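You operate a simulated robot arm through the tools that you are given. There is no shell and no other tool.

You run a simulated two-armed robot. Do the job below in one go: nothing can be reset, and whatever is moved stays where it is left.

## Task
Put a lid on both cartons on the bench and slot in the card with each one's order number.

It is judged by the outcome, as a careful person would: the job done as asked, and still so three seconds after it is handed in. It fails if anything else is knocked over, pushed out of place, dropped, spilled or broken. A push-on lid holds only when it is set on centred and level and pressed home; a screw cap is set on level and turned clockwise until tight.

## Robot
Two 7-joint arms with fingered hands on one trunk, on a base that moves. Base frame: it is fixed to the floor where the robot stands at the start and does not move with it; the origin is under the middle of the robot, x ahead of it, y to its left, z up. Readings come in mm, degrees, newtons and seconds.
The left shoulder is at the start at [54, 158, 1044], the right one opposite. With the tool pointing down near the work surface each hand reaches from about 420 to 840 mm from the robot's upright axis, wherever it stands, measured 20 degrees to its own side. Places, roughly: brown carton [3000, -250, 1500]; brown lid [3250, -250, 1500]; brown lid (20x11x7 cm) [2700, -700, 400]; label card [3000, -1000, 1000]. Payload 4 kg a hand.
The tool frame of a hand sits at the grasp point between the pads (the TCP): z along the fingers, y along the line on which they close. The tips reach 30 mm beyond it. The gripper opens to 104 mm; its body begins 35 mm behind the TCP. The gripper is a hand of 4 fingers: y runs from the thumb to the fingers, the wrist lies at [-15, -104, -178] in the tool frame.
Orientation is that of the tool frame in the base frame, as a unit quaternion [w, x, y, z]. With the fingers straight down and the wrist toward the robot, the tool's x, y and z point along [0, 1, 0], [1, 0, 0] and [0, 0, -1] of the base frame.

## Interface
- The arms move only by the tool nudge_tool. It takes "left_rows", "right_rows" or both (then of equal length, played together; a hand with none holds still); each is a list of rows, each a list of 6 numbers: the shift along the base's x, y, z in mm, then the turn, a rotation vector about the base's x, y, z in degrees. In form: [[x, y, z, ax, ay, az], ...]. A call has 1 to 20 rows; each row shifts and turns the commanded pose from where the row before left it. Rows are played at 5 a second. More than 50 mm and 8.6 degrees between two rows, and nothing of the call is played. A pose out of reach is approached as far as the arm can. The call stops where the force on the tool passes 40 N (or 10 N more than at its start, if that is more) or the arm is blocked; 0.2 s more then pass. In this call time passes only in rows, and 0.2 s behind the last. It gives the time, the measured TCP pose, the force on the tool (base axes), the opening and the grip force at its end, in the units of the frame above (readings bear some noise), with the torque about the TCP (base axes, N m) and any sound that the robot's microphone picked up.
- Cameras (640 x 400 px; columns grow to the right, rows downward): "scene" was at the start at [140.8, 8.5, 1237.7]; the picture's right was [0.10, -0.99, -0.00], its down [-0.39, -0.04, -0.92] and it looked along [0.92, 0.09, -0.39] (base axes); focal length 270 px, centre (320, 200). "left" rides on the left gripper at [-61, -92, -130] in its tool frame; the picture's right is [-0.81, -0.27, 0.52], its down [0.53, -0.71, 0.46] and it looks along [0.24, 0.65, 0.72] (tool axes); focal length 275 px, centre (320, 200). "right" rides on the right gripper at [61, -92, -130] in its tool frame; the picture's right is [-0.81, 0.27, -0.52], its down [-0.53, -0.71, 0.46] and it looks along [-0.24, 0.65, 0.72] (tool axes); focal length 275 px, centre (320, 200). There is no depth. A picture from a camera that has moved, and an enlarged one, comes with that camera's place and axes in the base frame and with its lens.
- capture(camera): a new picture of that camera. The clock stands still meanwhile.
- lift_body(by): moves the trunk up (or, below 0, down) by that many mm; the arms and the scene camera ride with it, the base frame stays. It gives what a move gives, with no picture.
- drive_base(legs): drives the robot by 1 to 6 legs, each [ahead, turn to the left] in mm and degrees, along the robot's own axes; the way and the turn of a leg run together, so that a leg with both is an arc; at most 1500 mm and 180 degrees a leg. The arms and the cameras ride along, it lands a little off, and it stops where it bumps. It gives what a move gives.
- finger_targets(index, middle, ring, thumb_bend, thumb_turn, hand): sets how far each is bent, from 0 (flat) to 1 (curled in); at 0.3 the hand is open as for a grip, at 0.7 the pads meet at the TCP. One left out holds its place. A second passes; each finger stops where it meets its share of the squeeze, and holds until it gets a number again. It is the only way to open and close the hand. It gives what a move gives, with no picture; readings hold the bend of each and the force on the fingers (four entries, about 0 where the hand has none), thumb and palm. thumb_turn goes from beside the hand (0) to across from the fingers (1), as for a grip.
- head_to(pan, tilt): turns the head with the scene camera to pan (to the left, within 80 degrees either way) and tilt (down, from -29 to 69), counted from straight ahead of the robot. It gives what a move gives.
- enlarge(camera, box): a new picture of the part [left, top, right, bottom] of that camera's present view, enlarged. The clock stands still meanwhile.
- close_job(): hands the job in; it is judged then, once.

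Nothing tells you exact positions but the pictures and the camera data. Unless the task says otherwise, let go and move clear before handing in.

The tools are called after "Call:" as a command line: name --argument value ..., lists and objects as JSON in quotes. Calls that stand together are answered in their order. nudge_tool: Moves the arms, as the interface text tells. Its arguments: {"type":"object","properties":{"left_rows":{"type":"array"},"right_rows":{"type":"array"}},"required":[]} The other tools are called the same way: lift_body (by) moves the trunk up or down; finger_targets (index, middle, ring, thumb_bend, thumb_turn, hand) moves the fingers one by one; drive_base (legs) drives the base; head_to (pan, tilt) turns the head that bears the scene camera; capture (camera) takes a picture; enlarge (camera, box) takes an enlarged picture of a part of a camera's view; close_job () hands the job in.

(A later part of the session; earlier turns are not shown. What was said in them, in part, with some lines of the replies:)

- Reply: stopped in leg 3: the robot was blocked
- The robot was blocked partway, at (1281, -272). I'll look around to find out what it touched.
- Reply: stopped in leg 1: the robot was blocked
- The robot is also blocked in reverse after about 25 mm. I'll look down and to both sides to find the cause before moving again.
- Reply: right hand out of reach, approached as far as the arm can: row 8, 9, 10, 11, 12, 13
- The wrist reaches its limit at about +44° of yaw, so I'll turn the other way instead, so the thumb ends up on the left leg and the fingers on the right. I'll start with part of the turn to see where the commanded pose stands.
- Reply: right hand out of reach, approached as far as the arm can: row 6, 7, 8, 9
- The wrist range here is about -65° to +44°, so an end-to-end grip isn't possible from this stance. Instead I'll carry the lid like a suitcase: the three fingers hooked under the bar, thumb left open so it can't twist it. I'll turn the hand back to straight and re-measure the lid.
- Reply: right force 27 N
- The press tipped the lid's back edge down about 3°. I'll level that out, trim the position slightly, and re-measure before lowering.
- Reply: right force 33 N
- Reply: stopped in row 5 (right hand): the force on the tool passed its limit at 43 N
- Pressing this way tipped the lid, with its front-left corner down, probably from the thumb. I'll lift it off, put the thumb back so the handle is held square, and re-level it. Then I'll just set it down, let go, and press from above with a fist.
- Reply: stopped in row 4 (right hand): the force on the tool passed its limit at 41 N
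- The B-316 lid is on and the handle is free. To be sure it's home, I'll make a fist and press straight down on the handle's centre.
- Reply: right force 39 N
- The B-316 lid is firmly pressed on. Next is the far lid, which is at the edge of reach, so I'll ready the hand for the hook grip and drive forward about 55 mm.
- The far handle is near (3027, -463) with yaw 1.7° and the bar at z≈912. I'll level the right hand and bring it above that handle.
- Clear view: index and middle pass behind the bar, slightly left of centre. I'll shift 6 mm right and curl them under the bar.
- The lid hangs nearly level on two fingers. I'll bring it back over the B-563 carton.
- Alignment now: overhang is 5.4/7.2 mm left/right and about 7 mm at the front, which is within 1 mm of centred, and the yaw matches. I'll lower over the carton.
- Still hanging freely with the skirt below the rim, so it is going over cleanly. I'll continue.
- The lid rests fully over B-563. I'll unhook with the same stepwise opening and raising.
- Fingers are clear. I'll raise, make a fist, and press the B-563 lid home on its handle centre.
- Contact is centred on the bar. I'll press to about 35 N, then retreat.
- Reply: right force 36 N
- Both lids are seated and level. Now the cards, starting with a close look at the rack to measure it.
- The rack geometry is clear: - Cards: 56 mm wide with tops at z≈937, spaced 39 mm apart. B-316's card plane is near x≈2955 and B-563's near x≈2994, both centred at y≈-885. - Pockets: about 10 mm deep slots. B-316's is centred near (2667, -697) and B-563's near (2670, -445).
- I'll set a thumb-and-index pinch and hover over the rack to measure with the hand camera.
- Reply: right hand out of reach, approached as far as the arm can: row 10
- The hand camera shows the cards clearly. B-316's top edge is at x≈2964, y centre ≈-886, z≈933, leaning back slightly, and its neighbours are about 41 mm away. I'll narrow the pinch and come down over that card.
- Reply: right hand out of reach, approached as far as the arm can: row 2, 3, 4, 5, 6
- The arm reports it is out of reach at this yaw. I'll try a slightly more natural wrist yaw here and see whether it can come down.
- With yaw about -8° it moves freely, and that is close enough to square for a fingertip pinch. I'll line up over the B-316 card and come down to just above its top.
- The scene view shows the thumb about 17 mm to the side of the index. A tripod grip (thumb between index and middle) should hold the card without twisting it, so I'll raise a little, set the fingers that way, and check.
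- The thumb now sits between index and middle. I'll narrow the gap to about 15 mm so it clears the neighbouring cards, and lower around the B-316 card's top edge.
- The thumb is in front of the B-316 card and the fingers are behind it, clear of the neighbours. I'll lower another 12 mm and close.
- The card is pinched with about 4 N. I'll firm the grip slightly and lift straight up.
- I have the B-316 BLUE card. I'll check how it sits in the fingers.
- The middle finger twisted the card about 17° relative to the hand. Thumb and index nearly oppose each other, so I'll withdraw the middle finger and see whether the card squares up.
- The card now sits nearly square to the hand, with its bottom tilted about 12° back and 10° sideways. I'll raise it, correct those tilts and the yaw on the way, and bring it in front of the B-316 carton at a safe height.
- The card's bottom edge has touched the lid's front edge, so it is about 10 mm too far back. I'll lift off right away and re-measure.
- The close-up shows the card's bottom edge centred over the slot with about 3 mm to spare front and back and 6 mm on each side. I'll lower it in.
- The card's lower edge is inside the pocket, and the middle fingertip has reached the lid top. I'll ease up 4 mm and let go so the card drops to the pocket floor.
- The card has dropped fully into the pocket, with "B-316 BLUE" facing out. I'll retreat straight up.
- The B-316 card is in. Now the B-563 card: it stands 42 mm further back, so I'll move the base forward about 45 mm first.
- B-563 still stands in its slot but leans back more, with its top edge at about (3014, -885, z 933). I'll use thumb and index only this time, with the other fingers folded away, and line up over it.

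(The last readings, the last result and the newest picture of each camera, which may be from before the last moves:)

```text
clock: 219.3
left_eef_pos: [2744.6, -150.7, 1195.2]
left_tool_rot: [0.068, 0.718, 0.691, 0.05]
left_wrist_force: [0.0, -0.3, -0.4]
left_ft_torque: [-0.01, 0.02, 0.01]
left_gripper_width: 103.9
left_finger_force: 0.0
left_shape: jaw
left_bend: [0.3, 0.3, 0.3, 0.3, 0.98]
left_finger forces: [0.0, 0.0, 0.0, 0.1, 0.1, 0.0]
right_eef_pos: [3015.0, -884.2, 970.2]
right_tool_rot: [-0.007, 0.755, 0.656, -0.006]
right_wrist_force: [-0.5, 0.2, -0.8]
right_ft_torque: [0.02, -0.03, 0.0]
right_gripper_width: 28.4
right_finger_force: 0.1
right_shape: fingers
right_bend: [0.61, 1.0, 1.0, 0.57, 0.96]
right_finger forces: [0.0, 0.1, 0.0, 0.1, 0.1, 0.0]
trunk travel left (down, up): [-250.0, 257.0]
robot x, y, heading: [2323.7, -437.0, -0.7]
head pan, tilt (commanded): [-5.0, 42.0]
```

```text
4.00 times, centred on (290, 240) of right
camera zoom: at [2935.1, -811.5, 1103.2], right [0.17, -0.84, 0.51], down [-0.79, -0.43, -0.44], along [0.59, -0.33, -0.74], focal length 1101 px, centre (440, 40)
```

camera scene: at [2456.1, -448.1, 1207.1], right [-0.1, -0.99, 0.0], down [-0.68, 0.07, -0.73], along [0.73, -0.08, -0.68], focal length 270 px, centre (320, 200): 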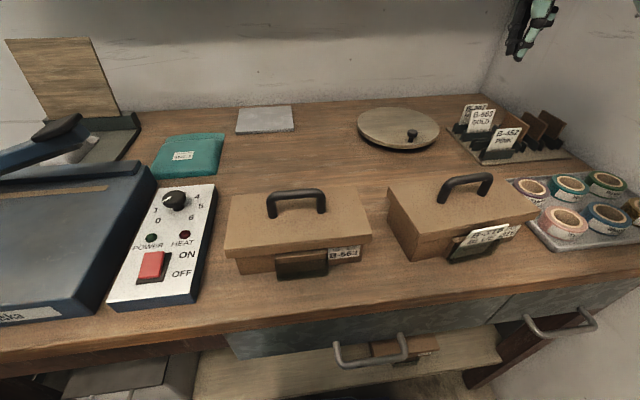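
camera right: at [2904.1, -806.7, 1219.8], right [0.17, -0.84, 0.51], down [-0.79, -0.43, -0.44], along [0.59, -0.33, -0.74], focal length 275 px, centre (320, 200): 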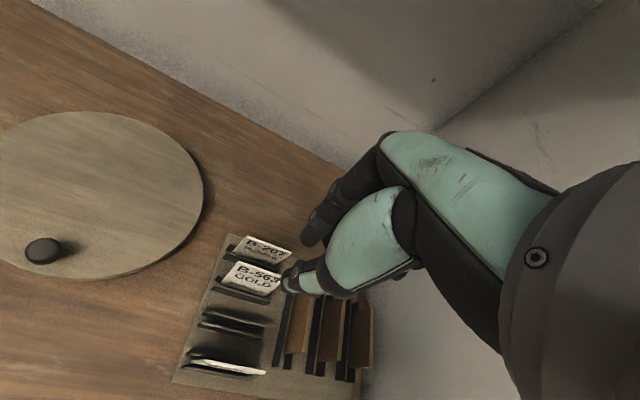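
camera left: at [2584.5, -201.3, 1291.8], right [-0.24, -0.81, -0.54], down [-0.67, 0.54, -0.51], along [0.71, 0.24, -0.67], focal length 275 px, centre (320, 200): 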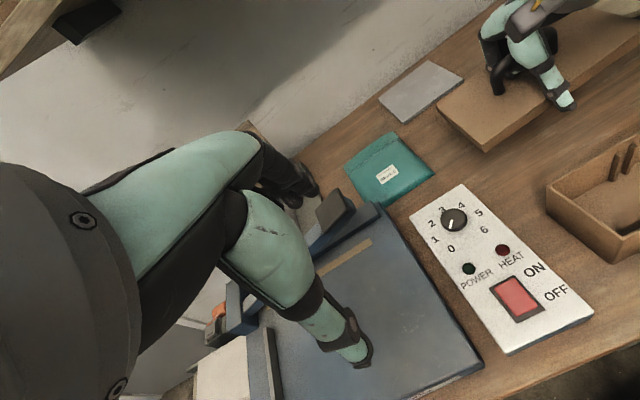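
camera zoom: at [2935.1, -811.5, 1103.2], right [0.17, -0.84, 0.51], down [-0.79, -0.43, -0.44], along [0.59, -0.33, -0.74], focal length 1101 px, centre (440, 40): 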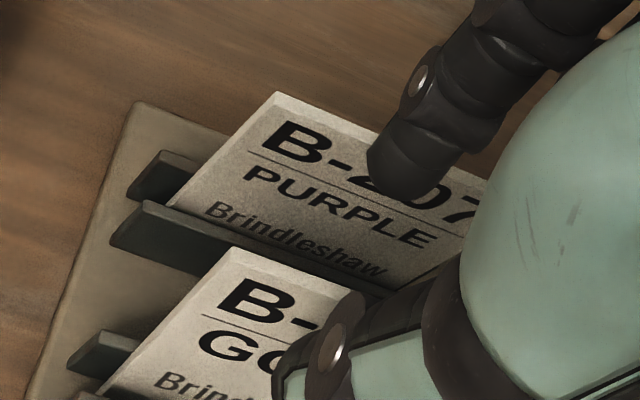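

Call:
nudge_tool --right_rows '[[0, 0, -6, 0, 0, 0], [0, 0, -6, 0, 0, 0], [-0.5, 0, -6, 0, 0, 0], [0, 0, 0, 0, 0, 0]]'

Call:
enlarge --camera "scene" --box '[450, 80, 546, 140]'

Call:
finger_targets --hand "right" --index 0.72 --thumb_bend 0.7

Call:
enlarge --camera "scene" --box '[450, 80, 546, 140]'

```text
clock: 220.3
left_eef_pos: [2744.9, -150.3, 1194.2]
left_tool_rot: [0.067, 0.717, 0.692, 0.05]
left_wrist_force: [0.4, -0.2, 0.0]
left_ft_torque: [0.0, 0.04, 0.02]
left_gripper_width: 103.7
left_finger_force: 0.0
left_shape: jaw
left_bend: [0.3, 0.3, 0.3, 0.3, 0.98]
left_finger forces: [0.1, 0.0, 0.1, 0.1, 0.0, 0.1]
right_eef_pos: [3013.9, -884.5, 951.7]
right_tool_rot: [-0.008, 0.755, 0.655, -0.005]
right_wrist_force: [-0.5, 0.0, 0.3]
right_ft_torque: [-0.02, -0.03, -0.01]
right_gripper_width: 28.5
right_finger_force: 0.1
right_shape: fingers
right_bend: [0.61, 1.0, 1.0, 0.57, 0.96]
right_finger forces: [0.0, 0.1, 0.0, 0.1, 0.0, 0.0]
trunk travel left (down, up): [-250.0, 257.0]
robot x, y, heading: [2324.0, -436.1, -0.9]
head pan, tilt (commanded): [-5.0, 42.0]
```

```text
6.67 times, centred on (498, 110) of scene
camera zoom: at [2455.9, -448.2, 1207.1], right [-0.1, -0.99, 0.0], down [-0.68, 0.07, -0.73], along [0.73, -0.08, -0.68], focal length 1797 px, centre (-867, 800)
```

zoom: 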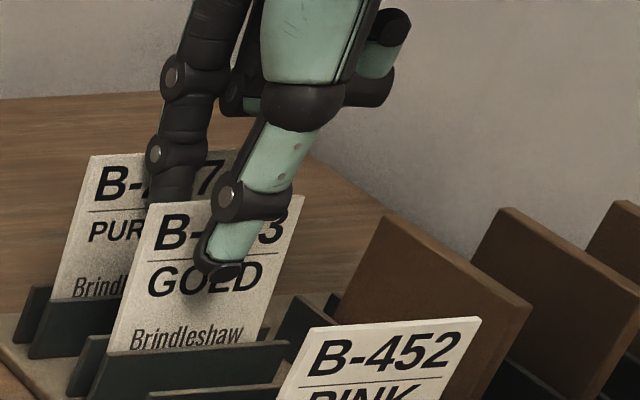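

```text
clock: 221.3
left_eef_pos: [2744.9, -150.3, 1193.6]
left_tool_rot: [0.068, 0.717, 0.692, 0.05]
left_wrist_force: [-0.9, 0.1, 0.0]
left_ft_torque: [-0.01, -0.04, -0.03]
left_gripper_width: 103.9
left_finger_force: 0.0
left_shape: jaw
left_bend: [0.3, 0.3, 0.3, 0.3, 0.98]
left_finger forces: [0.1, 0.0, 0.0, 0.0, 0.0, 0.0]
right_eef_pos: [3014.6, -884.3, 952.2]
right_tool_rot: [-0.007, 0.754, 0.657, -0.005]
right_wrist_force: [0.4, 0.3, -0.4]
right_ft_torque: [-0.02, 0.0, 0.04]
right_gripper_width: 1.2
right_finger_force: 1.8
right_shape: fingers
right_bend: [0.72, 1.0, 1.0, 0.68, 0.97]
right_finger forces: [1.5, 0.1, 0.0, 0.1, 1.7, 0.0]
trunk travel left (down, up): [-250.0, 257.0]
robot x, y, heading: [2323.1, -436.1, -0.8]
head pan, tilt (commanded): [-5.0, 42.0]
```

```text
6.67 times, centred on (498, 110) of scene
camera zoom: at [2455.9, -448.2, 1207.1], right [-0.1, -0.99, 0.0], down [-0.68, 0.07, -0.73], along [0.73, -0.08, -0.68], focal length 1797 px, centre (-867, 800)
```

zoom: 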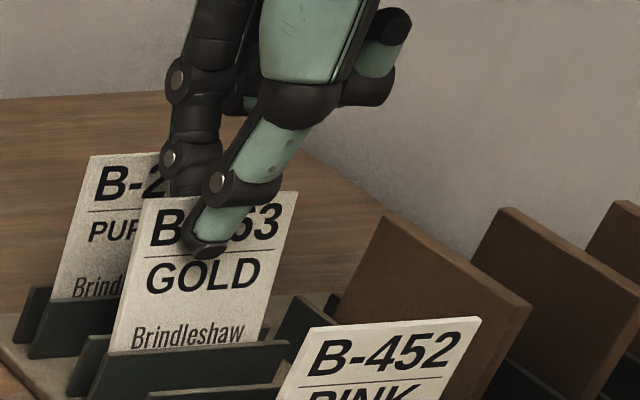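

The B-563 card is between thumb and index. I'll firm the grip and lift.

Call:
finger_targets --hand "right" --index 0.77 --thumb_bend 0.77

Call:
nudge_tool --right_rows '[[0, 0, 5, 0, 0, 0], [-1, 0, 10, 0, 0, 0], [-1, 0, 15, 0, 0, 0], [0, 0, 20, 0, 0, 0], [0, 0, 20, 0, 0, 0], [0, 0, 20, 0, 0, 0], [0, 0, 0, 0, 0, 0]]'

Call:
enlarge --camera "scene" --box '[440, 45, 568, 125]'

Call:
enlarge --camera "right" --box '[210, 190, 370, 290]'

Call:
enlarge --camera "scene" --box '[440, 85, 568, 165]'

```text
clock: 222.3
left_eef_pos: [2744.5, -150.0, 1195.0]
left_tool_rot: [0.068, 0.717, 0.692, 0.05]
left_wrist_force: [0.2, -0.2, 0.0]
left_ft_torque: [-0.02, 0.01, 0.02]
left_gripper_width: 104.0
left_finger_force: 0.0
left_shape: jaw
left_bend: [0.3, 0.3, 0.3, 0.3, 0.98]
left_finger forces: [0.0, 0.0, 0.1, 0.1, 0.1, 0.0]
right_eef_pos: [3013.8, -884.6, 952.4]
right_tool_rot: [-0.006, 0.755, 0.656, -0.005]
right_wrist_force: [-1.9, -0.4, -0.7]
right_ft_torque: [0.04, 0.11, -0.03]
right_gripper_width: 0.0
right_finger_force: 10.2
right_shape: fingers
right_bend: [0.75, 1.0, 1.0, 0.71, 0.97]
right_finger forces: [9.0, 0.0, 0.1, 0.1, 10.5, 0.0]
trunk travel left (down, up): [-250.0, 257.0]
robot x, y, heading: [2323.7, -433.3, -1.1]
head pan, tilt (commanded): [-5.0, 42.0]
```

```text
clock: 223.9
left_eef_pos: [2744.6, -151.4, 1194.5]
left_tool_rot: [0.068, 0.717, 0.692, 0.049]
left_wrist_force: [-0.7, 0.1, -0.1]
left_ft_torque: [-0.01, -0.02, 0.03]
left_gripper_width: 103.7
left_finger_force: 0.1
left_shape: jaw
left_bend: [0.3, 0.3, 0.3, 0.3, 0.98]
left_finger forces: [0.0, 0.0, 0.1, 0.1, 0.0, 0.0]
right_eef_pos: [3011.7, -885.6, 1044.0]
right_tool_rot: [-0.006, 0.755, 0.656, -0.005]
right_wrist_force: [0.1, 0.1, 0.0]
right_ft_torque: [-0.02, 0.03, -0.01]
right_gripper_width: 0.0
right_finger_force: 8.5
right_shape: fingers
right_bend: [0.76, 1.0, 1.0, 0.71, 0.97]
right_finger forces: [9.1, 0.0, 0.0, 0.0, 8.9, 0.0]
trunk travel left (down, up): [-250.0, 257.0]
robot x, y, heading: [2324.9, -434.5, -0.8]
head pan, tilt (commanded): [-5.0, 42.0]
```

```text
5.00 times, centred on (504, 85) of scene
camera zoom: at [2456.1, -448.6, 1207.0], right [-0.1, -0.99, 0.0], down [-0.68, 0.07, -0.73], along [0.73, -0.07, -0.68], focal length 1348 px, centre (-600, 775)
```

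zoom: 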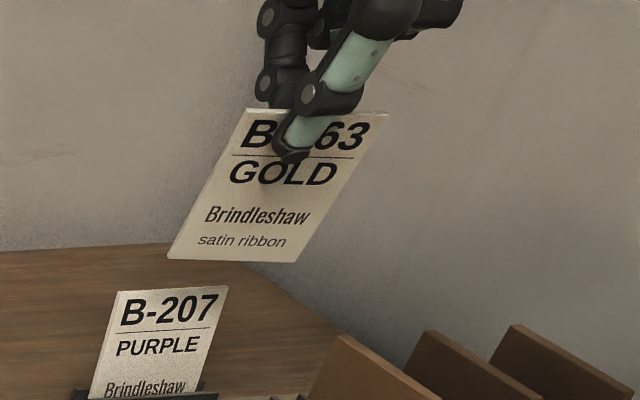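

```text
4.00 times, centred on (290, 240) of right
camera zoom: at [2932.2, -812.7, 1175.5], right [0.17, -0.84, 0.51], down [-0.79, -0.43, -0.44], along [0.59, -0.33, -0.74], focal length 1101 px, centre (440, 40)
```

zoom: 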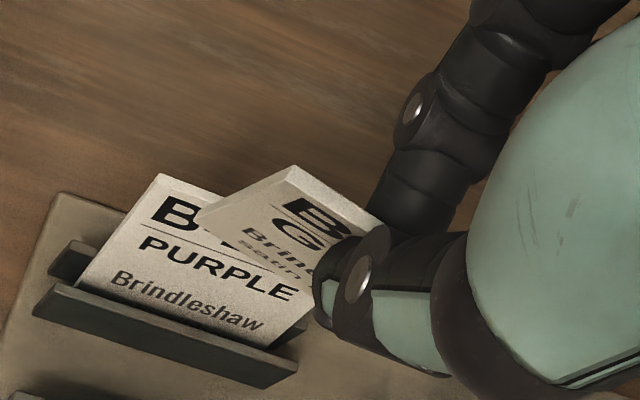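

```text
5.00 times, centred on (504, 125) of scene
camera zoom: at [2456.1, -448.6, 1207.0], right [-0.1, -0.99, 0.0], down [-0.68, 0.07, -0.73], along [0.73, -0.07, -0.68], focal length 1348 px, centre (-600, 575)
```

zoom: 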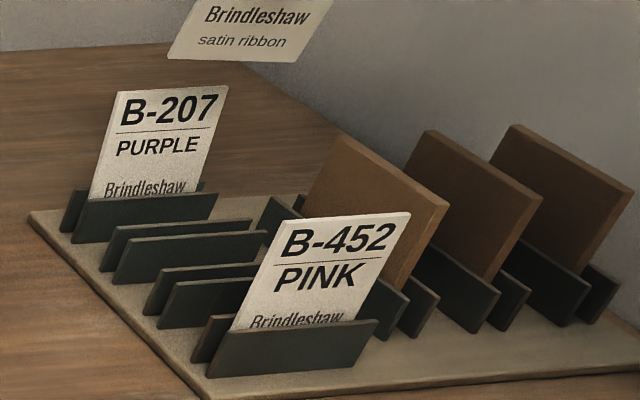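

The B-563 GOLD card is in hand and the other cards remain in the rack. I'll raise it well clear, then back the base up so the pocket is within comfortable reach.

Call:
nudge_tool --right_rows '[[0, 0, 20, 0, 0, 0], [0, 0, 25, 0, 0, 0], [-20, 10, 20, 1, 1.5, 0], [-30, 20, 0, 1, 1.5, 1], [-30, 25, 0, 1, 1.5, 1.5], [-30, 25, 0, 1, 1.5, 1.5], [-30, 25, 0, 1, 1.5, 1.5], [-30, 25, 0, 1, 1.5, 1.5], [0, 0, 0, 0, 0, 0]]'

Call:
drive_base --legs '[[-110, 0]]'

Call:
nudge_tool --right_rows '[[-20, 30, 0, 1, 1, 1], [-20, 40, 0, 1, 1, 1], [-20, 40, 0, 1, 1, 1], [-20, 40, 0, 0, 0, 1], [-20, 40, 0, 0, 0, 1], [-15, 40, 0, 0, 0, 0], [-10, 40, 0, 0, 0, 0], [0, 25, 0, 0, 0, 0], [0, 0, 0, 0, 0, 0]]'

Call:
capture --camera "scene"

Call:
capture --camera "right"

```text
clock: 225.9
left_eef_pos: [2745.5, -151.4, 1193.5]
left_tool_rot: [0.068, 0.717, 0.692, 0.05]
left_wrist_force: [0.2, -0.5, -0.2]
left_ft_torque: [0.01, -0.02, 0.0]
left_gripper_width: 103.8
left_finger_force: 0.0
left_shape: jaw
left_bend: [0.3, 0.3, 0.3, 0.3, 0.98]
left_finger forces: [0.1, 0.1, 0.0, 0.0, 0.1, 0.1]
right_eef_pos: [2842.2, -752.9, 1106.1]
right_tool_rot: [-0.097, 0.709, 0.698, -0.031]
right_wrist_force: [0.2, 0.3, -0.3]
right_ft_torque: [0.03, 0.04, -0.01]
right_gripper_width: 0.1
right_finger_force: 9.2
right_shape: fingers
right_bend: [0.76, 1.0, 1.0, 0.71, 0.97]
right_finger forces: [9.0, 0.0, 0.0, 0.1, 9.1, 0.0]
trunk travel left (down, up): [-250.0, 257.0]
robot x, y, heading: [2323.2, -438.9, -0.7]
head pan, tilt (commanded): [-5.0, 42.0]
```

```text
clock: 227.1
left_eef_pos: [2632.6, -148.5, 1194.5]
left_tool_rot: [0.068, 0.718, 0.691, 0.05]
left_wrist_force: [-0.2, 0.2, 0.4]
left_ft_torque: [-0.01, 0.0, 0.0]
left_gripper_width: 104.0
left_finger_force: 0.1
left_shape: jaw
left_bend: [0.3, 0.3, 0.3, 0.3, 0.98]
left_finger forces: [0.0, 0.1, 0.0, 0.0, 0.0, 0.1]
right_eef_pos: [2730.1, -752.5, 1106.9]
right_tool_rot: [-0.096, 0.709, 0.698, -0.031]
right_wrist_force: [-0.5, -0.8, 0.4]
right_ft_torque: [0.03, -0.02, 0.02]
right_gripper_width: 0.0
right_finger_force: 9.4
right_shape: fingers
right_bend: [0.76, 1.0, 1.0, 0.71, 0.97]
right_finger forces: [9.0, 0.0, 0.0, 0.0, 9.1, 0.0]
trunk travel left (down, up): [-250.0, 257.0]
robot x, y, heading: [2213.6, -438.5, -0.9]
head pan, tilt (commanded): [-5.0, 42.0]
```

```text
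clock: 229.1
left_eef_pos: [2620.7, -152.8, 1200.7]
left_tool_rot: [0.08, 0.72, 0.687, 0.056]
left_wrist_force: [-0.4, 0.0, 0.0]
left_ft_torque: [-0.02, -0.03, -0.01]
left_gripper_width: 104.1
left_finger_force: 0.0
left_shape: jaw
left_bend: [0.3, 0.3, 0.3, 0.3, 0.97]
left_finger forces: [0.0, 0.0, 0.0, 0.0, 0.1, 0.0]
right_eef_pos: [2594.2, -457.3, 1114.3]
right_tool_rot: [-0.128, 0.675, 0.726, -0.032]
right_wrist_force: [-1.0, -0.2, -0.3]
right_ft_torque: [0.01, 0.02, 0.01]
right_gripper_width: 0.1
right_finger_force: 8.9
right_shape: fingers
right_bend: [0.76, 1.0, 1.0, 0.71, 0.97]
right_finger forces: [8.8, 0.0, 0.0, 0.1, 8.9, 0.0]
trunk travel left (down, up): [-250.0, 257.0]
robot x, y, heading: [2210.2, -432.1, -1.1]
head pan, tilt (commanded): [-5.0, 42.0]
```

```text
taken
camera scene: at [2344.3, -447.2, 1207.1], right [-0.1, -0.99, 0.0], down [-0.68, 0.07, -0.73], along [0.73, -0.08, -0.68], focal length 270 px, centre (320, 200)
```

scene: 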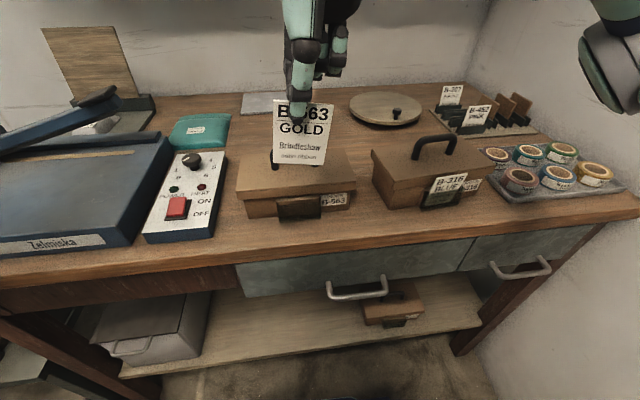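

```text
taken
camera right: at [2531.8, -422.7, 1270.0], right [0.43, -0.84, 0.32], down [-0.77, -0.53, -0.36], along [0.47, -0.09, -0.88], focal length 275 px, centre (320, 200)
```

right: 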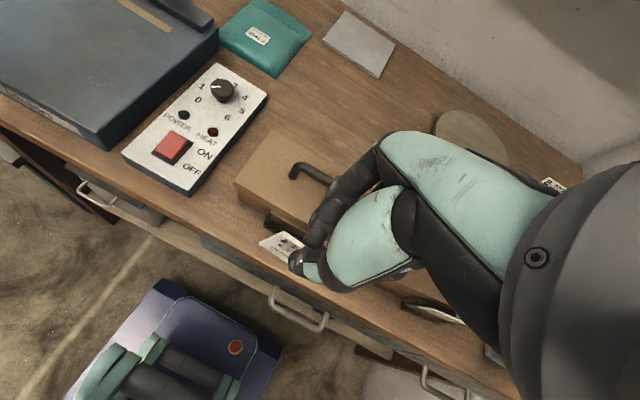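

Call:
enlarge --camera "right" --box '[230, 200, 358, 280]'

Call:
enlarge --camera "scene" --box '[240, 95, 368, 175]'

Call:
enlarge --camera "scene" --box '[240, 160, 368, 240]'

```text
5.00 times, centred on (294, 240) of right
camera zoom: at [2531.8, -422.7, 1270.0], right [0.43, -0.84, 0.32], down [-0.77, -0.53, -0.36], along [0.47, -0.09, -0.88], focal length 1376 px, centre (450, 0)
```

zoom: 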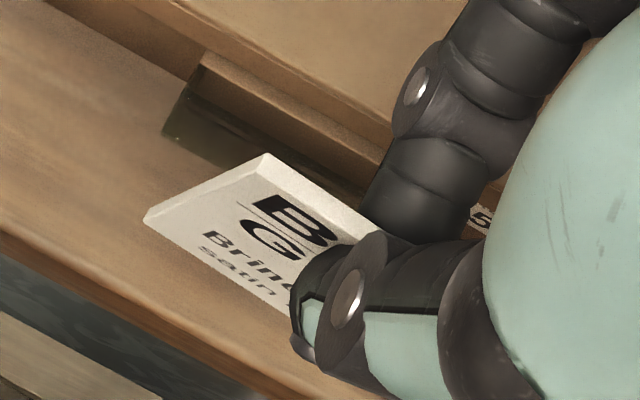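

```text
5.00 times, centred on (304, 135) of scene
camera zoom: at [2344.3, -447.2, 1207.1], right [-0.1, -0.99, 0.0], down [-0.68, 0.07, -0.73], along [0.73, -0.08, -0.68], focal length 1348 px, centre (400, 525)
```

zoom: 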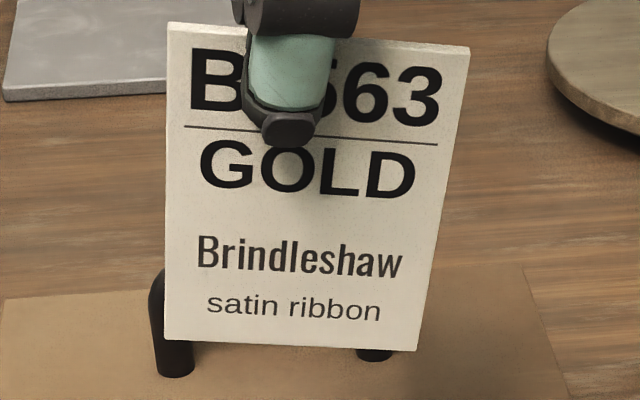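

```text
5.00 times, centred on (304, 200) of scene
camera zoom: at [2344.3, -447.2, 1207.1], right [-0.1, -0.99, 0.0], down [-0.68, 0.07, -0.73], along [0.73, -0.08, -0.68], focal length 1348 px, centre (400, 200)
```

zoom: 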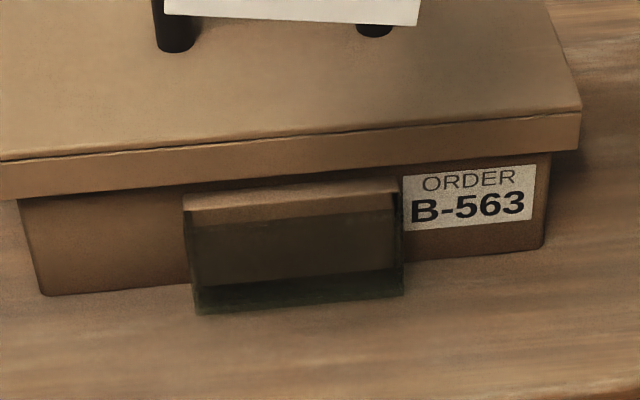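

The card needs about -8° roll and +4° pitch to hang square. I'll apply that, bring it over the B-563 pocket (around x 2671, y -446), and measure again.

Call:
nudge_tool --right_rows '[[12, 3, 0, -2, 1, 0.3], [14, 3, 0, -2, 1, 0.3], [14, 3, 0, -2, 1, 0.3], [14, 3, 0, -2, 1, 0], [14, 3, -15, 0, 0, 0], [0, 0, -20, 0, 0, 0], [0, 0, 0, 0, 0, 0]]'

Call:
enlarge --camera "right" --box '[230, 200, 358, 280]'

Call:
enlarge --camera "scene" --box '[240, 100, 368, 180]'

Call:
enlarge --camera "scene" --box '[240, 140, 368, 220]'

```text
clock: 230.7
left_eef_pos: [2620.6, -151.3, 1200.3]
left_tool_rot: [0.082, 0.721, 0.686, 0.055]
left_wrist_force: [0.2, 0.1, 0.7]
left_ft_torque: [0.01, -0.01, -0.01]
left_gripper_width: 104.1
left_finger_force: 0.2
left_shape: jaw
left_bend: [0.3, 0.3, 0.3, 0.3, 0.97]
left_finger forces: [0.0, 0.0, 0.0, 0.0, 0.1, 0.0]
right_eef_pos: [2662.7, -442.8, 1077.7]
right_tool_rot: [-0.105, 0.675, 0.723, -0.108]
right_wrist_force: [0.1, 0.0, 0.2]
right_ft_torque: [0.0, -0.01, 0.01]
right_gripper_width: 0.0
right_finger_force: 8.3
right_shape: fingers
right_bend: [0.76, 1.0, 1.0, 0.71, 0.97]
right_finger forces: [8.8, 0.0, 0.1, 0.0, 8.8, 0.0]
trunk travel left (down, up): [-250.0, 257.0]
robot x, y, heading: [2213.3, -441.1, -1.0]
head pan, tilt (commanded): [-5.0, 42.0]
```

```text
5.00 times, centred on (294, 240) of right
camera zoom: at [2608.8, -386.6, 1231.4], right [0.47, -0.78, 0.41], down [-0.78, -0.58, -0.23], along [0.42, -0.21, -0.89], focal length 1376 px, centre (450, 0)
```

zoom: 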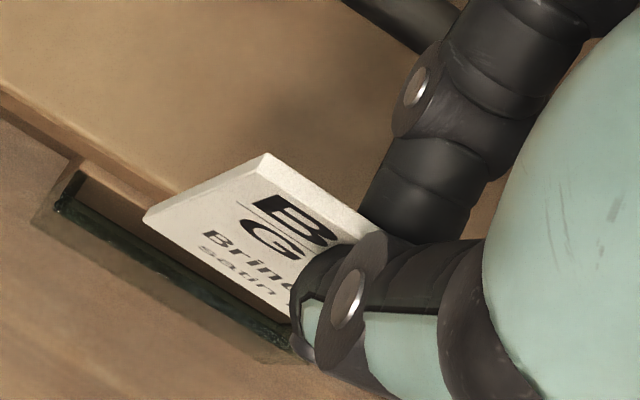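

```text
5.00 times, centred on (304, 140) of scene
camera zoom: at [2344.2, -446.5, 1207.1], right [-0.1, -0.99, 0.0], down [-0.68, 0.07, -0.73], along [0.73, -0.08, -0.68], focal length 1348 px, centre (400, 500)
```

zoom: 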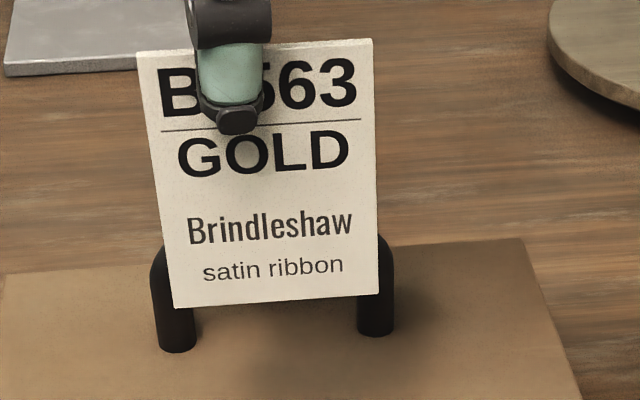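

```text
5.00 times, centred on (304, 180) of scene
camera zoom: at [2344.2, -446.5, 1207.1], right [-0.1, -0.99, 0.0], down [-0.68, 0.07, -0.73], along [0.73, -0.08, -0.68], focal length 1348 px, centre (400, 300)
```

zoom: 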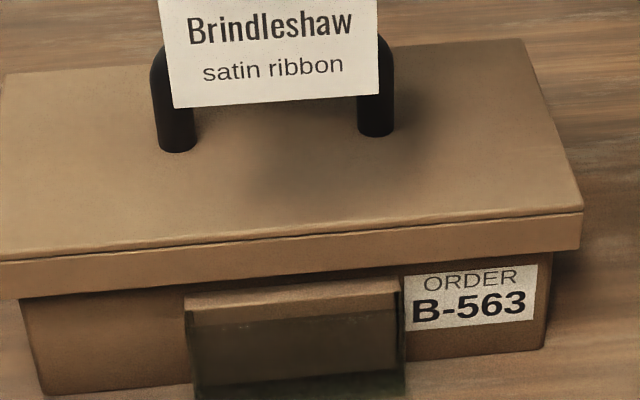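

Call:
enlarge --camera "right" --box '[232, 226, 296, 266]'

```text
10.00 times, centred on (264, 246) of right
camera zoom: at [2608.8, -386.6, 1231.4], right [0.47, -0.78, 0.41], down [-0.78, -0.58, -0.23], along [0.42, -0.21, -0.89], focal length 2753 px, centre (880, -260)
```

zoom: 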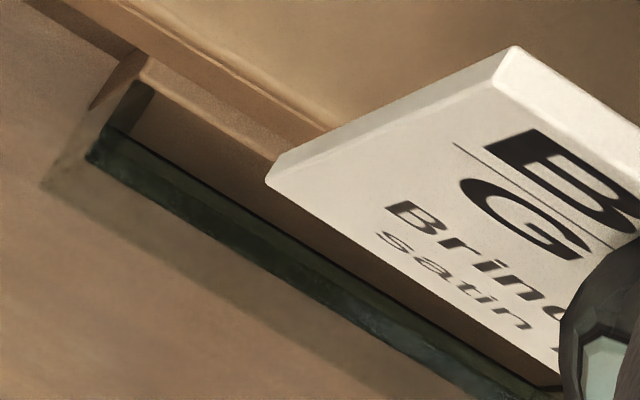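

The card hangs square and vertical, with its bottom centre at (2655, -445, z 994). The slot centre is near x≈2672, y≈-445. I'll shift +15.5 mm in x and come down to just above the slot.

Call:
nudge_tool --right_rows '[[5, 0.4, -12, 0, 0, 0.3], [5, 0.3, -12, 0, 0, 0.3], [5, 0.3, -12, 0, 0, 0], [0.5, 0, -12, 0, 0, 0], [0, 0, -12, 0, 0, 0], [0, 0, -12, 0, 0, 0], [0, 0, -8, 0, 0, 0], [0, 0, 0, 0, 0, 0]]'

Call:
enlarge --camera "right" --box '[232, 216, 312, 266]'

Call:
enlarge --camera "scene" --box '[240, 145, 368, 225]'

```text
clock: 232.5
left_eef_pos: [2619.9, -151.6, 1201.8]
left_tool_rot: [0.08, 0.721, 0.687, 0.055]
left_wrist_force: [-0.6, 0.0, 0.6]
left_ft_torque: [0.01, 0.01, -0.01]
left_gripper_width: 103.7
left_finger_force: 0.0
left_shape: jaw
left_bend: [0.3, 0.3, 0.3, 0.3, 0.97]
left_finger forces: [0.0, 0.1, 0.0, 0.0, 0.0, 0.1]
right_eef_pos: [2675.0, -440.3, 997.1]
right_tool_rot: [-0.105, 0.671, 0.726, -0.108]
right_wrist_force: [-0.3, -0.3, -0.1]
right_ft_torque: [0.0, -0.02, 0.0]
right_gripper_width: 0.0
right_finger_force: 8.6
right_shape: fingers
right_bend: [0.76, 1.0, 1.0, 0.71, 0.97]
right_finger forces: [8.8, 0.0, 0.0, 0.1, 8.9, 0.0]
trunk travel left (down, up): [-250.0, 257.0]
robot x, y, heading: [2215.5, -440.2, -0.5]
head pan, tilt (commanded): [-5.0, 42.0]
```

```text
8.00 times, centred on (272, 241) of right
camera zoom: at [2623.3, -385.2, 1150.9], right [0.48, -0.78, 0.41], down [-0.77, -0.59, -0.23], along [0.42, -0.2, -0.89], focal length 2202 px, centre (704, -128)
```

zoom: 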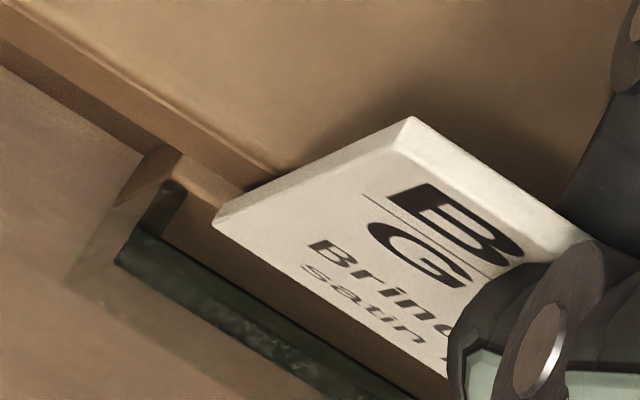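

```text
5.00 times, centred on (304, 185) of scene
camera zoom: at [2344.3, -446.6, 1207.1], right [-0.1, -0.99, 0.0], down [-0.68, 0.07, -0.73], along [0.73, -0.08, -0.68], focal length 1348 px, centre (400, 275)
```

zoom: 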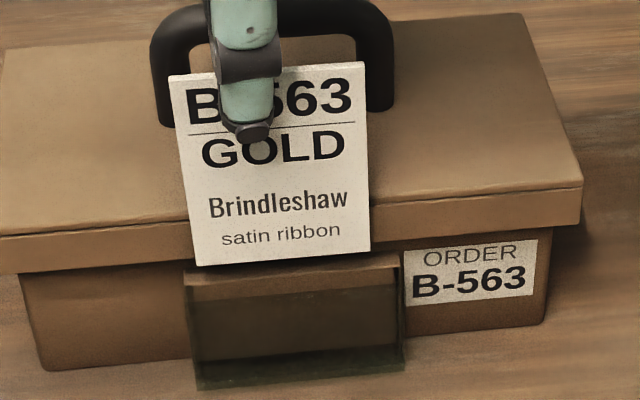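

The card bottom is centred front to back in the slot (about 2.5 mm margins), and needs about 2.5 mm to the right and 1° of yaw. I'll apply that and lower it in.

Call:
nudge_tool --right_rows '[[0.3, -1.3, 0, 0, 0, 0.6], [0.2, -1.2, 0, 0, 0, 0.6], [0, 0, 0, 0, 0, 0], [0, 0, -4, 0, 0, 0], [0, 0, -4, 0, 0, 0], [0, 0, 0, 0, 0, 0]]'

Call:
enlarge --camera "right" --box '[232, 206, 312, 256]'

Call:
enlarge --camera "scene" --box '[240, 145, 368, 225]'

```text
clock: 233.9
left_eef_pos: [2620.6, -153.0, 1201.5]
left_tool_rot: [0.08, 0.72, 0.687, 0.055]
left_wrist_force: [-0.4, -0.8, -0.7]
left_ft_torque: [0.01, -0.02, 0.02]
left_gripper_width: 104.0
left_finger_force: 0.0
left_shape: jaw
left_bend: [0.3, 0.3, 0.3, 0.3, 0.97]
left_finger forces: [0.0, 0.1, 0.0, 0.0, 0.0, 0.0]
right_eef_pos: [2676.0, -444.1, 990.6]
right_tool_rot: [-0.104, 0.663, 0.734, -0.109]
right_wrist_force: [-0.3, 0.3, -0.2]
right_ft_torque: [0.03, -0.02, -0.01]
right_gripper_width: 0.0
right_finger_force: 8.7
right_shape: fingers
right_bend: [0.76, 1.0, 1.0, 0.71, 0.97]
right_finger forces: [8.8, 0.0, 0.0, 0.0, 8.8, 0.0]
trunk travel left (down, up): [-250.0, 257.0]
robot x, y, heading: [2212.5, -434.3, -1.0]
head pan, tilt (commanded): [-5.0, 42.0]
```

```text
8.00 times, centred on (272, 231) of right
camera zoom: at [2623.0, -389.1, 1143.6], right [0.49, -0.77, 0.41], down [-0.76, -0.61, -0.23], along [0.42, -0.2, -0.89], focal length 2202 px, centre (704, -48)
```

zoom: 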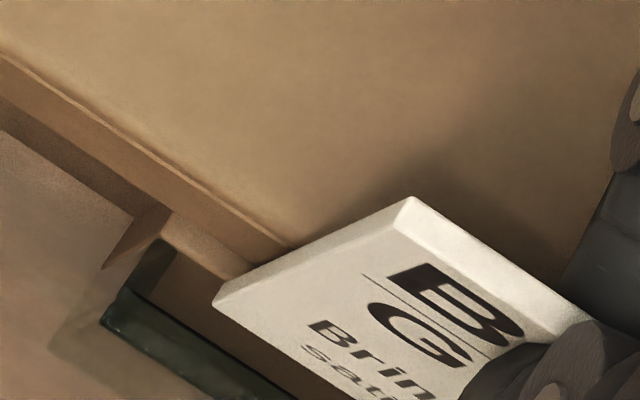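

```text
5.00 times, centred on (304, 185) of scene
camera zoom: at [2344.3, -446.6, 1207.1], right [-0.1, -0.99, 0.0], down [-0.68, 0.07, -0.73], along [0.73, -0.08, -0.68], focal length 1348 px, centre (400, 275)
```

zoom: 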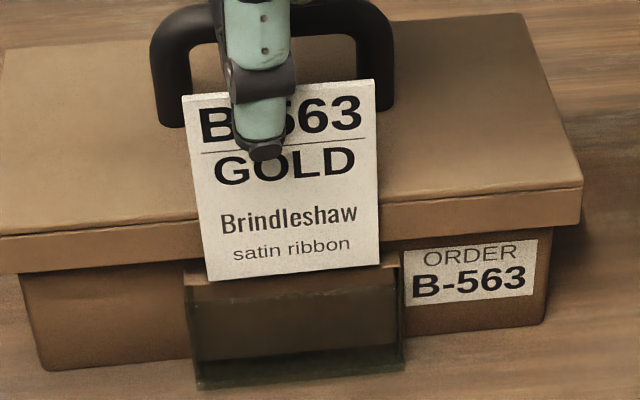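

Margins are good on all sides. I'll lower the last 18 mm into the pocket.

Call:
nudge_tool --right_rows '[[0, 0, -4, 0, 0, 0], [0, 0, -4, 0, 0, 0], [0, 0, -3, 0, 0, 0], [0, 0, -3, 0, 0, 0], [0, 0, -3, 0, 0, 0], [0, 0, 0, 0, 0, 0]]'

Call:
enlarge --camera "right" --box '[232, 196, 312, 246]'

Call:
enlarge --camera "scene" --box '[240, 145, 368, 225]'

```text
clock: 235.3
left_eef_pos: [2619.7, -149.9, 1200.9]
left_tool_rot: [0.08, 0.721, 0.686, 0.055]
left_wrist_force: [-0.3, -0.7, -0.3]
left_ft_torque: [0.04, 0.02, -0.01]
left_gripper_width: 103.9
left_finger_force: 0.1
left_shape: jaw
left_bend: [0.3, 0.3, 0.3, 0.3, 0.97]
left_finger forces: [0.1, 0.0, 0.0, 0.1, 0.0, 0.0]
right_eef_pos: [2675.5, -442.3, 972.1]
right_tool_rot: [-0.104, 0.663, 0.734, -0.109]
right_wrist_force: [0.1, -1.1, 0.7]
right_ft_torque: [-0.02, 0.01, 0.05]
right_gripper_width: 0.1
right_finger_force: 8.6
right_shape: fingers
right_bend: [0.76, 1.0, 1.0, 0.71, 0.97]
right_finger forces: [8.8, 0.0, 0.0, 0.1, 8.8, 0.1]
trunk travel left (down, up): [-250.0, 257.0]
robot x, y, heading: [2217.4, -436.4, -1.1]
head pan, tilt (commanded): [-5.0, 42.0]
```

```text
8.00 times, centred on (272, 221) of right
camera zoom: at [2622.5, -388.8, 1126.3], right [0.49, -0.77, 0.41], down [-0.76, -0.61, -0.23], along [0.42, -0.2, -0.89], focal length 2202 px, centre (704, 32)
```

zoom: 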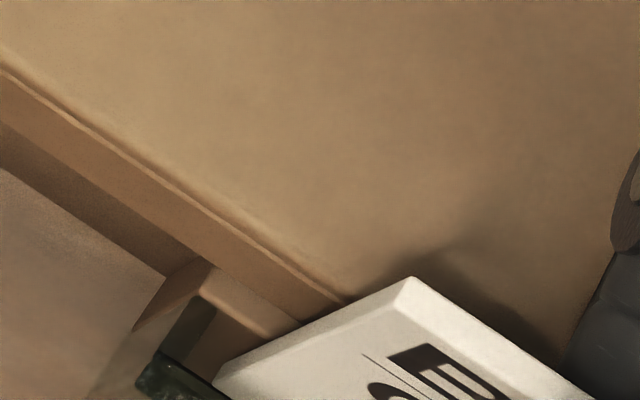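

```text
5.00 times, centred on (304, 185) of scene
camera zoom: at [2344.3, -446.6, 1207.1], right [-0.1, -0.99, 0.0], down [-0.68, 0.07, -0.73], along [0.73, -0.08, -0.68], focal length 1348 px, centre (400, 275)
```

zoom: 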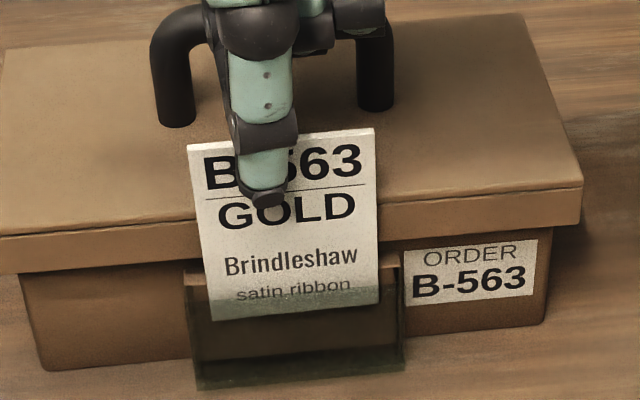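

The lower edge is inside the pocket (seen darkened behind the clear front) with no contact force. I'll go 4 mm further and release.

Call:
nudge_tool --right_rows '[[0, 0, -2, 0, 0, 0], [0, 0, -2, 0, 0, 0], [0, 0, 0, 0, 0, 0]]'

Call:
finger_targets --hand "right" --index 0.68 --thumb_bend 0.61

Call:
enlarge --camera "scene" --box '[240, 145, 368, 225]'

Call:
enlarge --camera "right" --box '[222, 200, 350, 280]'

```text
clock: 236.1
left_eef_pos: [2620.5, -151.9, 1200.5]
left_tool_rot: [0.08, 0.72, 0.687, 0.055]
left_wrist_force: [-0.8, -0.9, 0.4]
left_ft_torque: [-0.02, 0.0, 0.0]
left_gripper_width: 103.9
left_finger_force: 0.1
left_shape: jaw
left_bend: [0.3, 0.3, 0.3, 0.3, 0.97]
left_finger forces: [0.1, 0.1, 0.0, 0.0, 0.0, 0.0]
right_eef_pos: [2677.1, -442.3, 968.8]
right_tool_rot: [-0.104, 0.663, 0.733, -0.109]
right_wrist_force: [0.3, 0.5, -0.1]
right_ft_torque: [-0.01, 0.0, 0.02]
right_gripper_width: 0.1
right_finger_force: 8.8
right_shape: fingers
right_bend: [0.76, 1.0, 1.0, 0.71, 0.97]
right_finger forces: [8.7, 0.0, 0.0, 0.1, 8.8, 0.2]
trunk travel left (down, up): [-250.0, 257.0]
robot x, y, heading: [2210.1, -433.9, -0.8]
head pan, tilt (commanded): [-5.0, 42.0]
```

```text
clock: 237.1
left_eef_pos: [2620.1, -152.2, 1201.6]
left_tool_rot: [0.08, 0.721, 0.686, 0.055]
left_wrist_force: [-0.3, -0.3, -0.9]
left_ft_torque: [0.01, 0.0, 0.01]
left_gripper_width: 103.9
left_finger_force: 0.1
left_shape: jaw
left_bend: [0.3, 0.3, 0.3, 0.3, 0.97]
left_finger forces: [0.0, 0.0, 0.0, 0.0, 0.1, 0.0]
right_eef_pos: [2676.6, -442.9, 966.5]
right_tool_rot: [-0.104, 0.663, 0.733, -0.108]
right_wrist_force: [0.0, 0.5, 0.0]
right_ft_torque: [0.02, 0.0, 0.02]
right_gripper_width: 14.6
right_finger_force: 0.1
right_shape: fingers
right_bend: [0.68, 1.0, 1.0, 0.61, 0.96]
right_finger forces: [0.0, 0.0, 0.1, 0.0, 0.1, 0.0]
trunk travel left (down, up): [-250.0, 257.0]
robot x, y, heading: [2214.4, -436.0, -0.7]
head pan, tilt (commanded): [-5.0, 42.0]
```

```text
5.00 times, centred on (304, 185) of scene
camera zoom: at [2344.3, -446.6, 1207.1], right [-0.1, -0.99, 0.0], down [-0.68, 0.07, -0.73], along [0.73, -0.08, -0.68], focal length 1348 px, centre (400, 275)
```

zoom: 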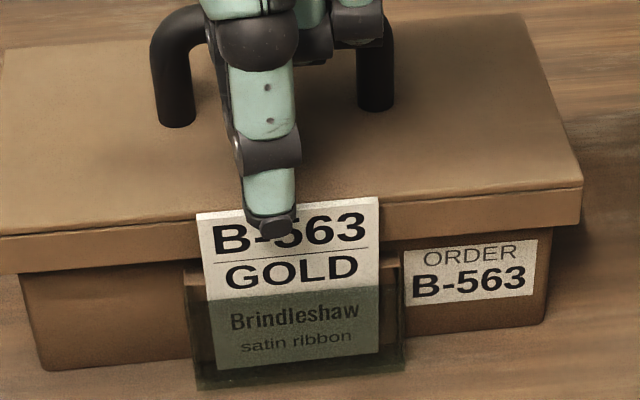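

```text
5.00 times, centred on (286, 240) of right
camera zoom: at [2623.0, -388.2, 1122.4], right [0.49, -0.77, 0.41], down [-0.76, -0.61, -0.23], along [0.42, -0.2, -0.89], focal length 1376 px, centre (490, 0)
```

zoom: 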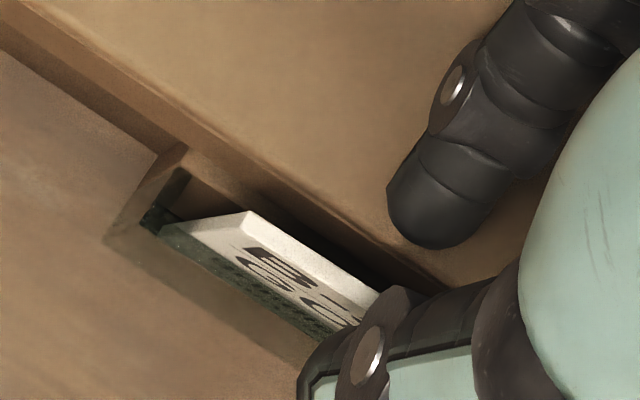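

The B-563 card is in its pocket. I'll raise the hand straight up and clear, then check everything.

Call:
nudge_tool --right_rows '[[0, 0, 5, 0, 0, 0], [0, 0, 12, 0, 0, 0], [0, 0, 25, 0, 0, 0], [0, 0, 30, 0, 0, 0], [-5, -10, 30, 0, 0, 0], [-20, -30, 10, 0, -2, 0], [-25, -40, 0, 0, -2, 0], [-25, -40, 0, 0, -2, 0], [-25, -40, 0, 0, 0, 0], [0, 0, 0, 0, 0, 0]]'

Call:
capture --camera "scene"

Call:
enlarge --camera "scene" --box '[220, 140, 380, 240]'

Call:
enlarge --camera "scene" --box '[350, 130, 510, 230]'

Call:
enlarge --camera "scene" --box '[410, 70, 570, 170]'

```text
clock: 239.3
left_eef_pos: [2621.6, -150.4, 1200.5]
left_tool_rot: [0.081, 0.721, 0.686, 0.054]
left_wrist_force: [-0.4, 0.6, -0.3]
left_ft_torque: [-0.01, -0.01, -0.01]
left_gripper_width: 103.9
left_finger_force: 0.0
left_shape: jaw
left_bend: [0.3, 0.3, 0.3, 0.3, 0.97]
left_finger forces: [0.0, 0.1, 0.0, 0.1, 0.0, 0.0]
right_eef_pos: [2580.1, -602.4, 1081.9]
right_tool_rot: [-0.065, 0.668, 0.737, -0.075]
right_wrist_force: [-0.5, 0.3, 0.4]
right_ft_torque: [-0.03, 0.06, -0.03]
right_gripper_width: 14.6
right_finger_force: 0.2
right_shape: fingers
right_bend: [0.68, 1.0, 1.0, 0.61, 0.96]
right_finger forces: [0.0, 0.0, 0.0, 0.0, 0.1, 0.0]
trunk travel left (down, up): [-250.0, 257.0]
robot x, y, heading: [2213.7, -436.1, -0.8]
head pan, tilt (commanded): [-5.0, 42.0]
```

```text
taken
camera scene: at [2344.9, -445.7, 1207.0], right [-0.1, -0.99, 0.0], down [-0.68, 0.07, -0.73], along [0.73, -0.08, -0.68], focal length 270 px, centre (320, 200)
```

scene: 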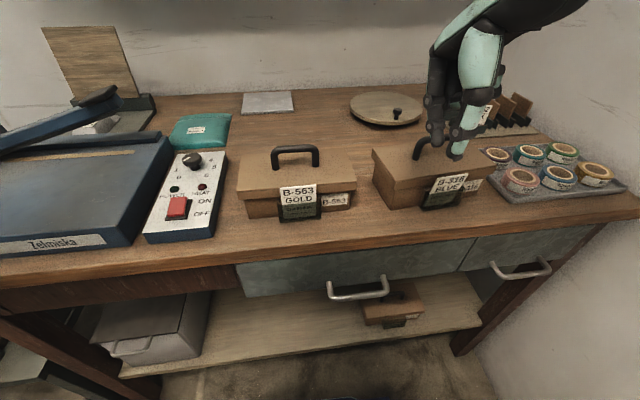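

```text
4.00 times, centred on (300, 190) of scene
camera zoom: at [2344.9, -445.7, 1207.0], right [-0.1, -0.99, 0.0], down [-0.68, 0.07, -0.73], along [0.73, -0.08, -0.68], focal length 1078 px, centre (400, 240)
```

zoom: 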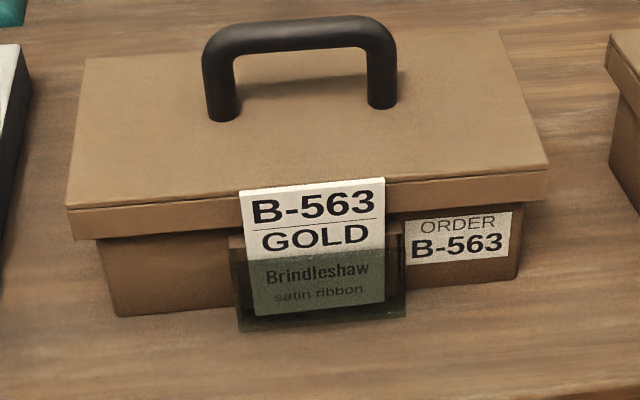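

```text
4.00 times, centred on (430, 180) of scene
camera zoom: at [2344.9, -445.7, 1207.0], right [-0.1, -0.99, 0.0], down [-0.68, 0.07, -0.73], along [0.73, -0.08, -0.68], focal length 1078 px, centre (-120, 280)
```

zoom: 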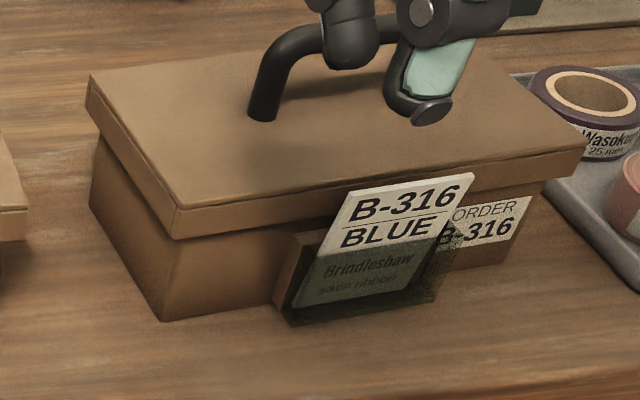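

```text
4.00 times, centred on (490, 120) of scene
camera zoom: at [2344.9, -445.7, 1207.0], right [-0.1, -0.99, 0.0], down [-0.68, 0.07, -0.73], along [0.73, -0.08, -0.68], focal length 1078 px, centre (-360, 520)
```

zoom: 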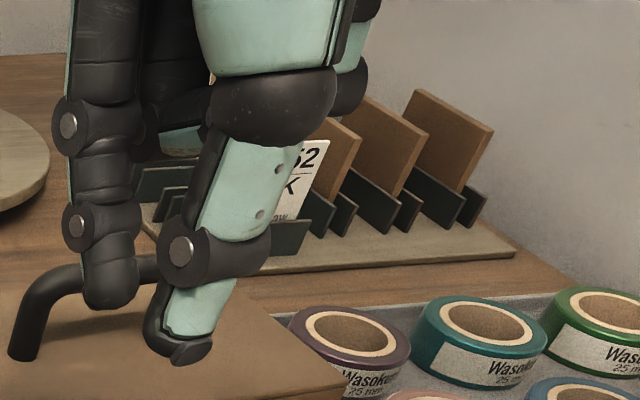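

Both cartons now have a lid and their own card. I'll move the right hand fully clear and take a last look at the rack and the whole bench.

Call:
nudge_tool --right_rows '[[-20, 0, 20, 0, -1, 0], [-25, -10, 20, 0, -1, 0], [-25, -20, 20, 0, -1, 0], [-15, -30, 10, 0, -1, 0], [0, -30, 0, 0, 0, 0], [0, 0, 0, 0, 0, 0]]'

Call:
capture --camera "scene"

Call:
enlarge --camera "scene" --box '[410, 70, 570, 170]'

Call:
enlarge --camera "scene" --box '[350, 130, 510, 230]'

Call:
enlarge --camera "scene" --box '[340, 260, 468, 340]'

```text
clock: 240.7
left_eef_pos: [2620.5, -151.3, 1200.8]
left_tool_rot: [0.081, 0.721, 0.686, 0.054]
left_wrist_force: [1.4, -0.5, -0.2]
left_ft_torque: [-0.02, -0.02, 0.0]
left_gripper_width: 104.0
left_finger_force: 0.0
left_shape: jaw
left_bend: [0.3, 0.3, 0.3, 0.3, 0.97]
left_finger forces: [0.0, 0.0, 0.1, 0.0, 0.1, 0.0]
right_eef_pos: [2491.4, -692.9, 1150.9]
right_tool_rot: [-0.039, 0.67, 0.739, -0.051]
right_wrist_force: [-0.5, 0.4, 0.2]
right_ft_torque: [0.01, 0.03, 0.03]
right_gripper_width: 15.0
right_finger_force: 0.1
right_shape: fingers
right_bend: [0.68, 1.0, 1.0, 0.61, 0.96]
right_finger forces: [0.0, 0.0, 0.0, 0.0, 0.1, 0.1]
trunk travel left (down, up): [-250.0, 257.0]
robot x, y, heading: [2213.8, -438.8, -0.9]
head pan, tilt (commanded): [-5.0, 42.0]
```

```text
taken
camera scene: at [2344.3, -445.7, 1207.1], right [-0.1, -0.99, 0.0], down [-0.68, 0.07, -0.73], along [0.73, -0.08, -0.68], focal length 270 px, centre (320, 200)
```

scene: 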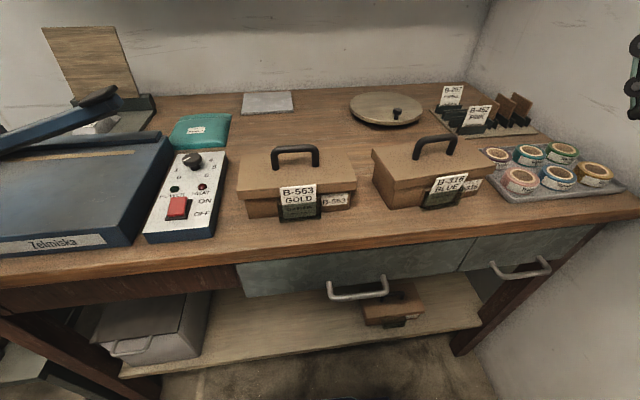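

```text
4.00 times, centred on (490, 120) of scene
camera zoom: at [2344.3, -445.7, 1207.1], right [-0.1, -0.99, 0.0], down [-0.68, 0.07, -0.73], along [0.73, -0.08, -0.68], focal length 1078 px, centre (-360, 520)
```

zoom: 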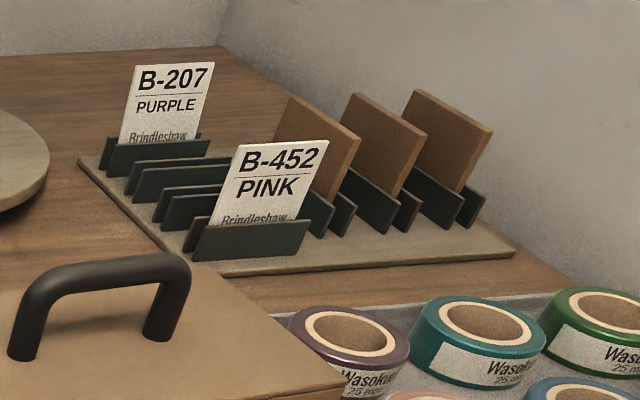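

```text
4.00 times, centred on (430, 180) of scene
camera zoom: at [2344.3, -445.7, 1207.1], right [-0.1, -0.99, 0.0], down [-0.68, 0.07, -0.73], along [0.73, -0.08, -0.68], focal length 1078 px, centre (-120, 280)
```

zoom: 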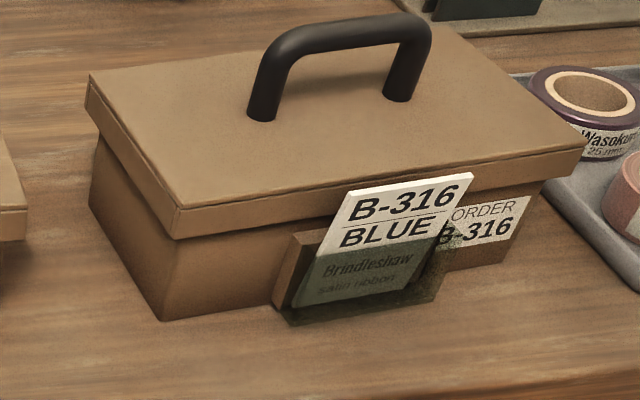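

```text
5.00 times, centred on (404, 300) of scene
camera zoom: at [2344.3, -445.7, 1207.1], right [-0.1, -0.99, 0.0], down [-0.68, 0.07, -0.73], along [0.73, -0.08, -0.68], focal length 1348 px, centre (-100, -300)
```

zoom: 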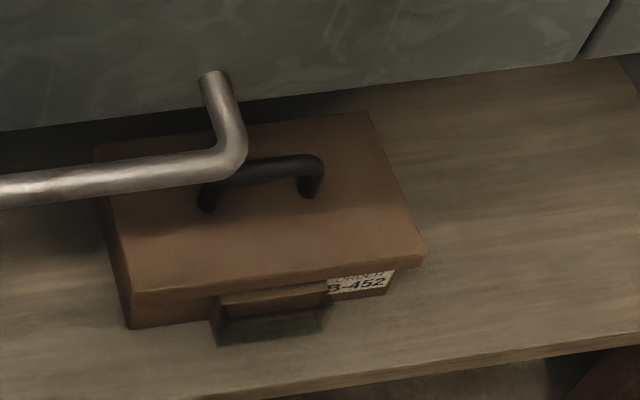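

Everything is in place:
- **B-563 and B-316:** each carton has its lid seated level and its own card in the pocket, facing out.
- **Rack:** the B-207 and B-452 cards still stand in it.
- **Hands:** both are empty and clear of the bench items.

I'm handing the job in.

Call:
close_job

```text
The job is handed in.
```

I put lids on both cartons on the bench and slotted in the matching cards: B-563 GOLD on the left carton and B-316 BLUE on the right. The job is handed in. I don't know the verdict yet.

- **Lids:** Both sit level and centred. I pressed each one down with about 35 N. I heard no click, so "pressed home" rests on the force and on where the lids sit.
- **Cards:** Both dropped fully into their pockets, with the order numbers facing out.
- **Things that shifted:** Early on the robot stopped against an obstruction near the glazed cabinet; I couldn't see what it touched, and nothing there looked disturbed. The right-hand carton turned a few degrees when I pressed its lid. The B-207 card leans back a little more than before but is still in its slot, as is B-452.

Both hands were empty and clear of the bench when I handed in.
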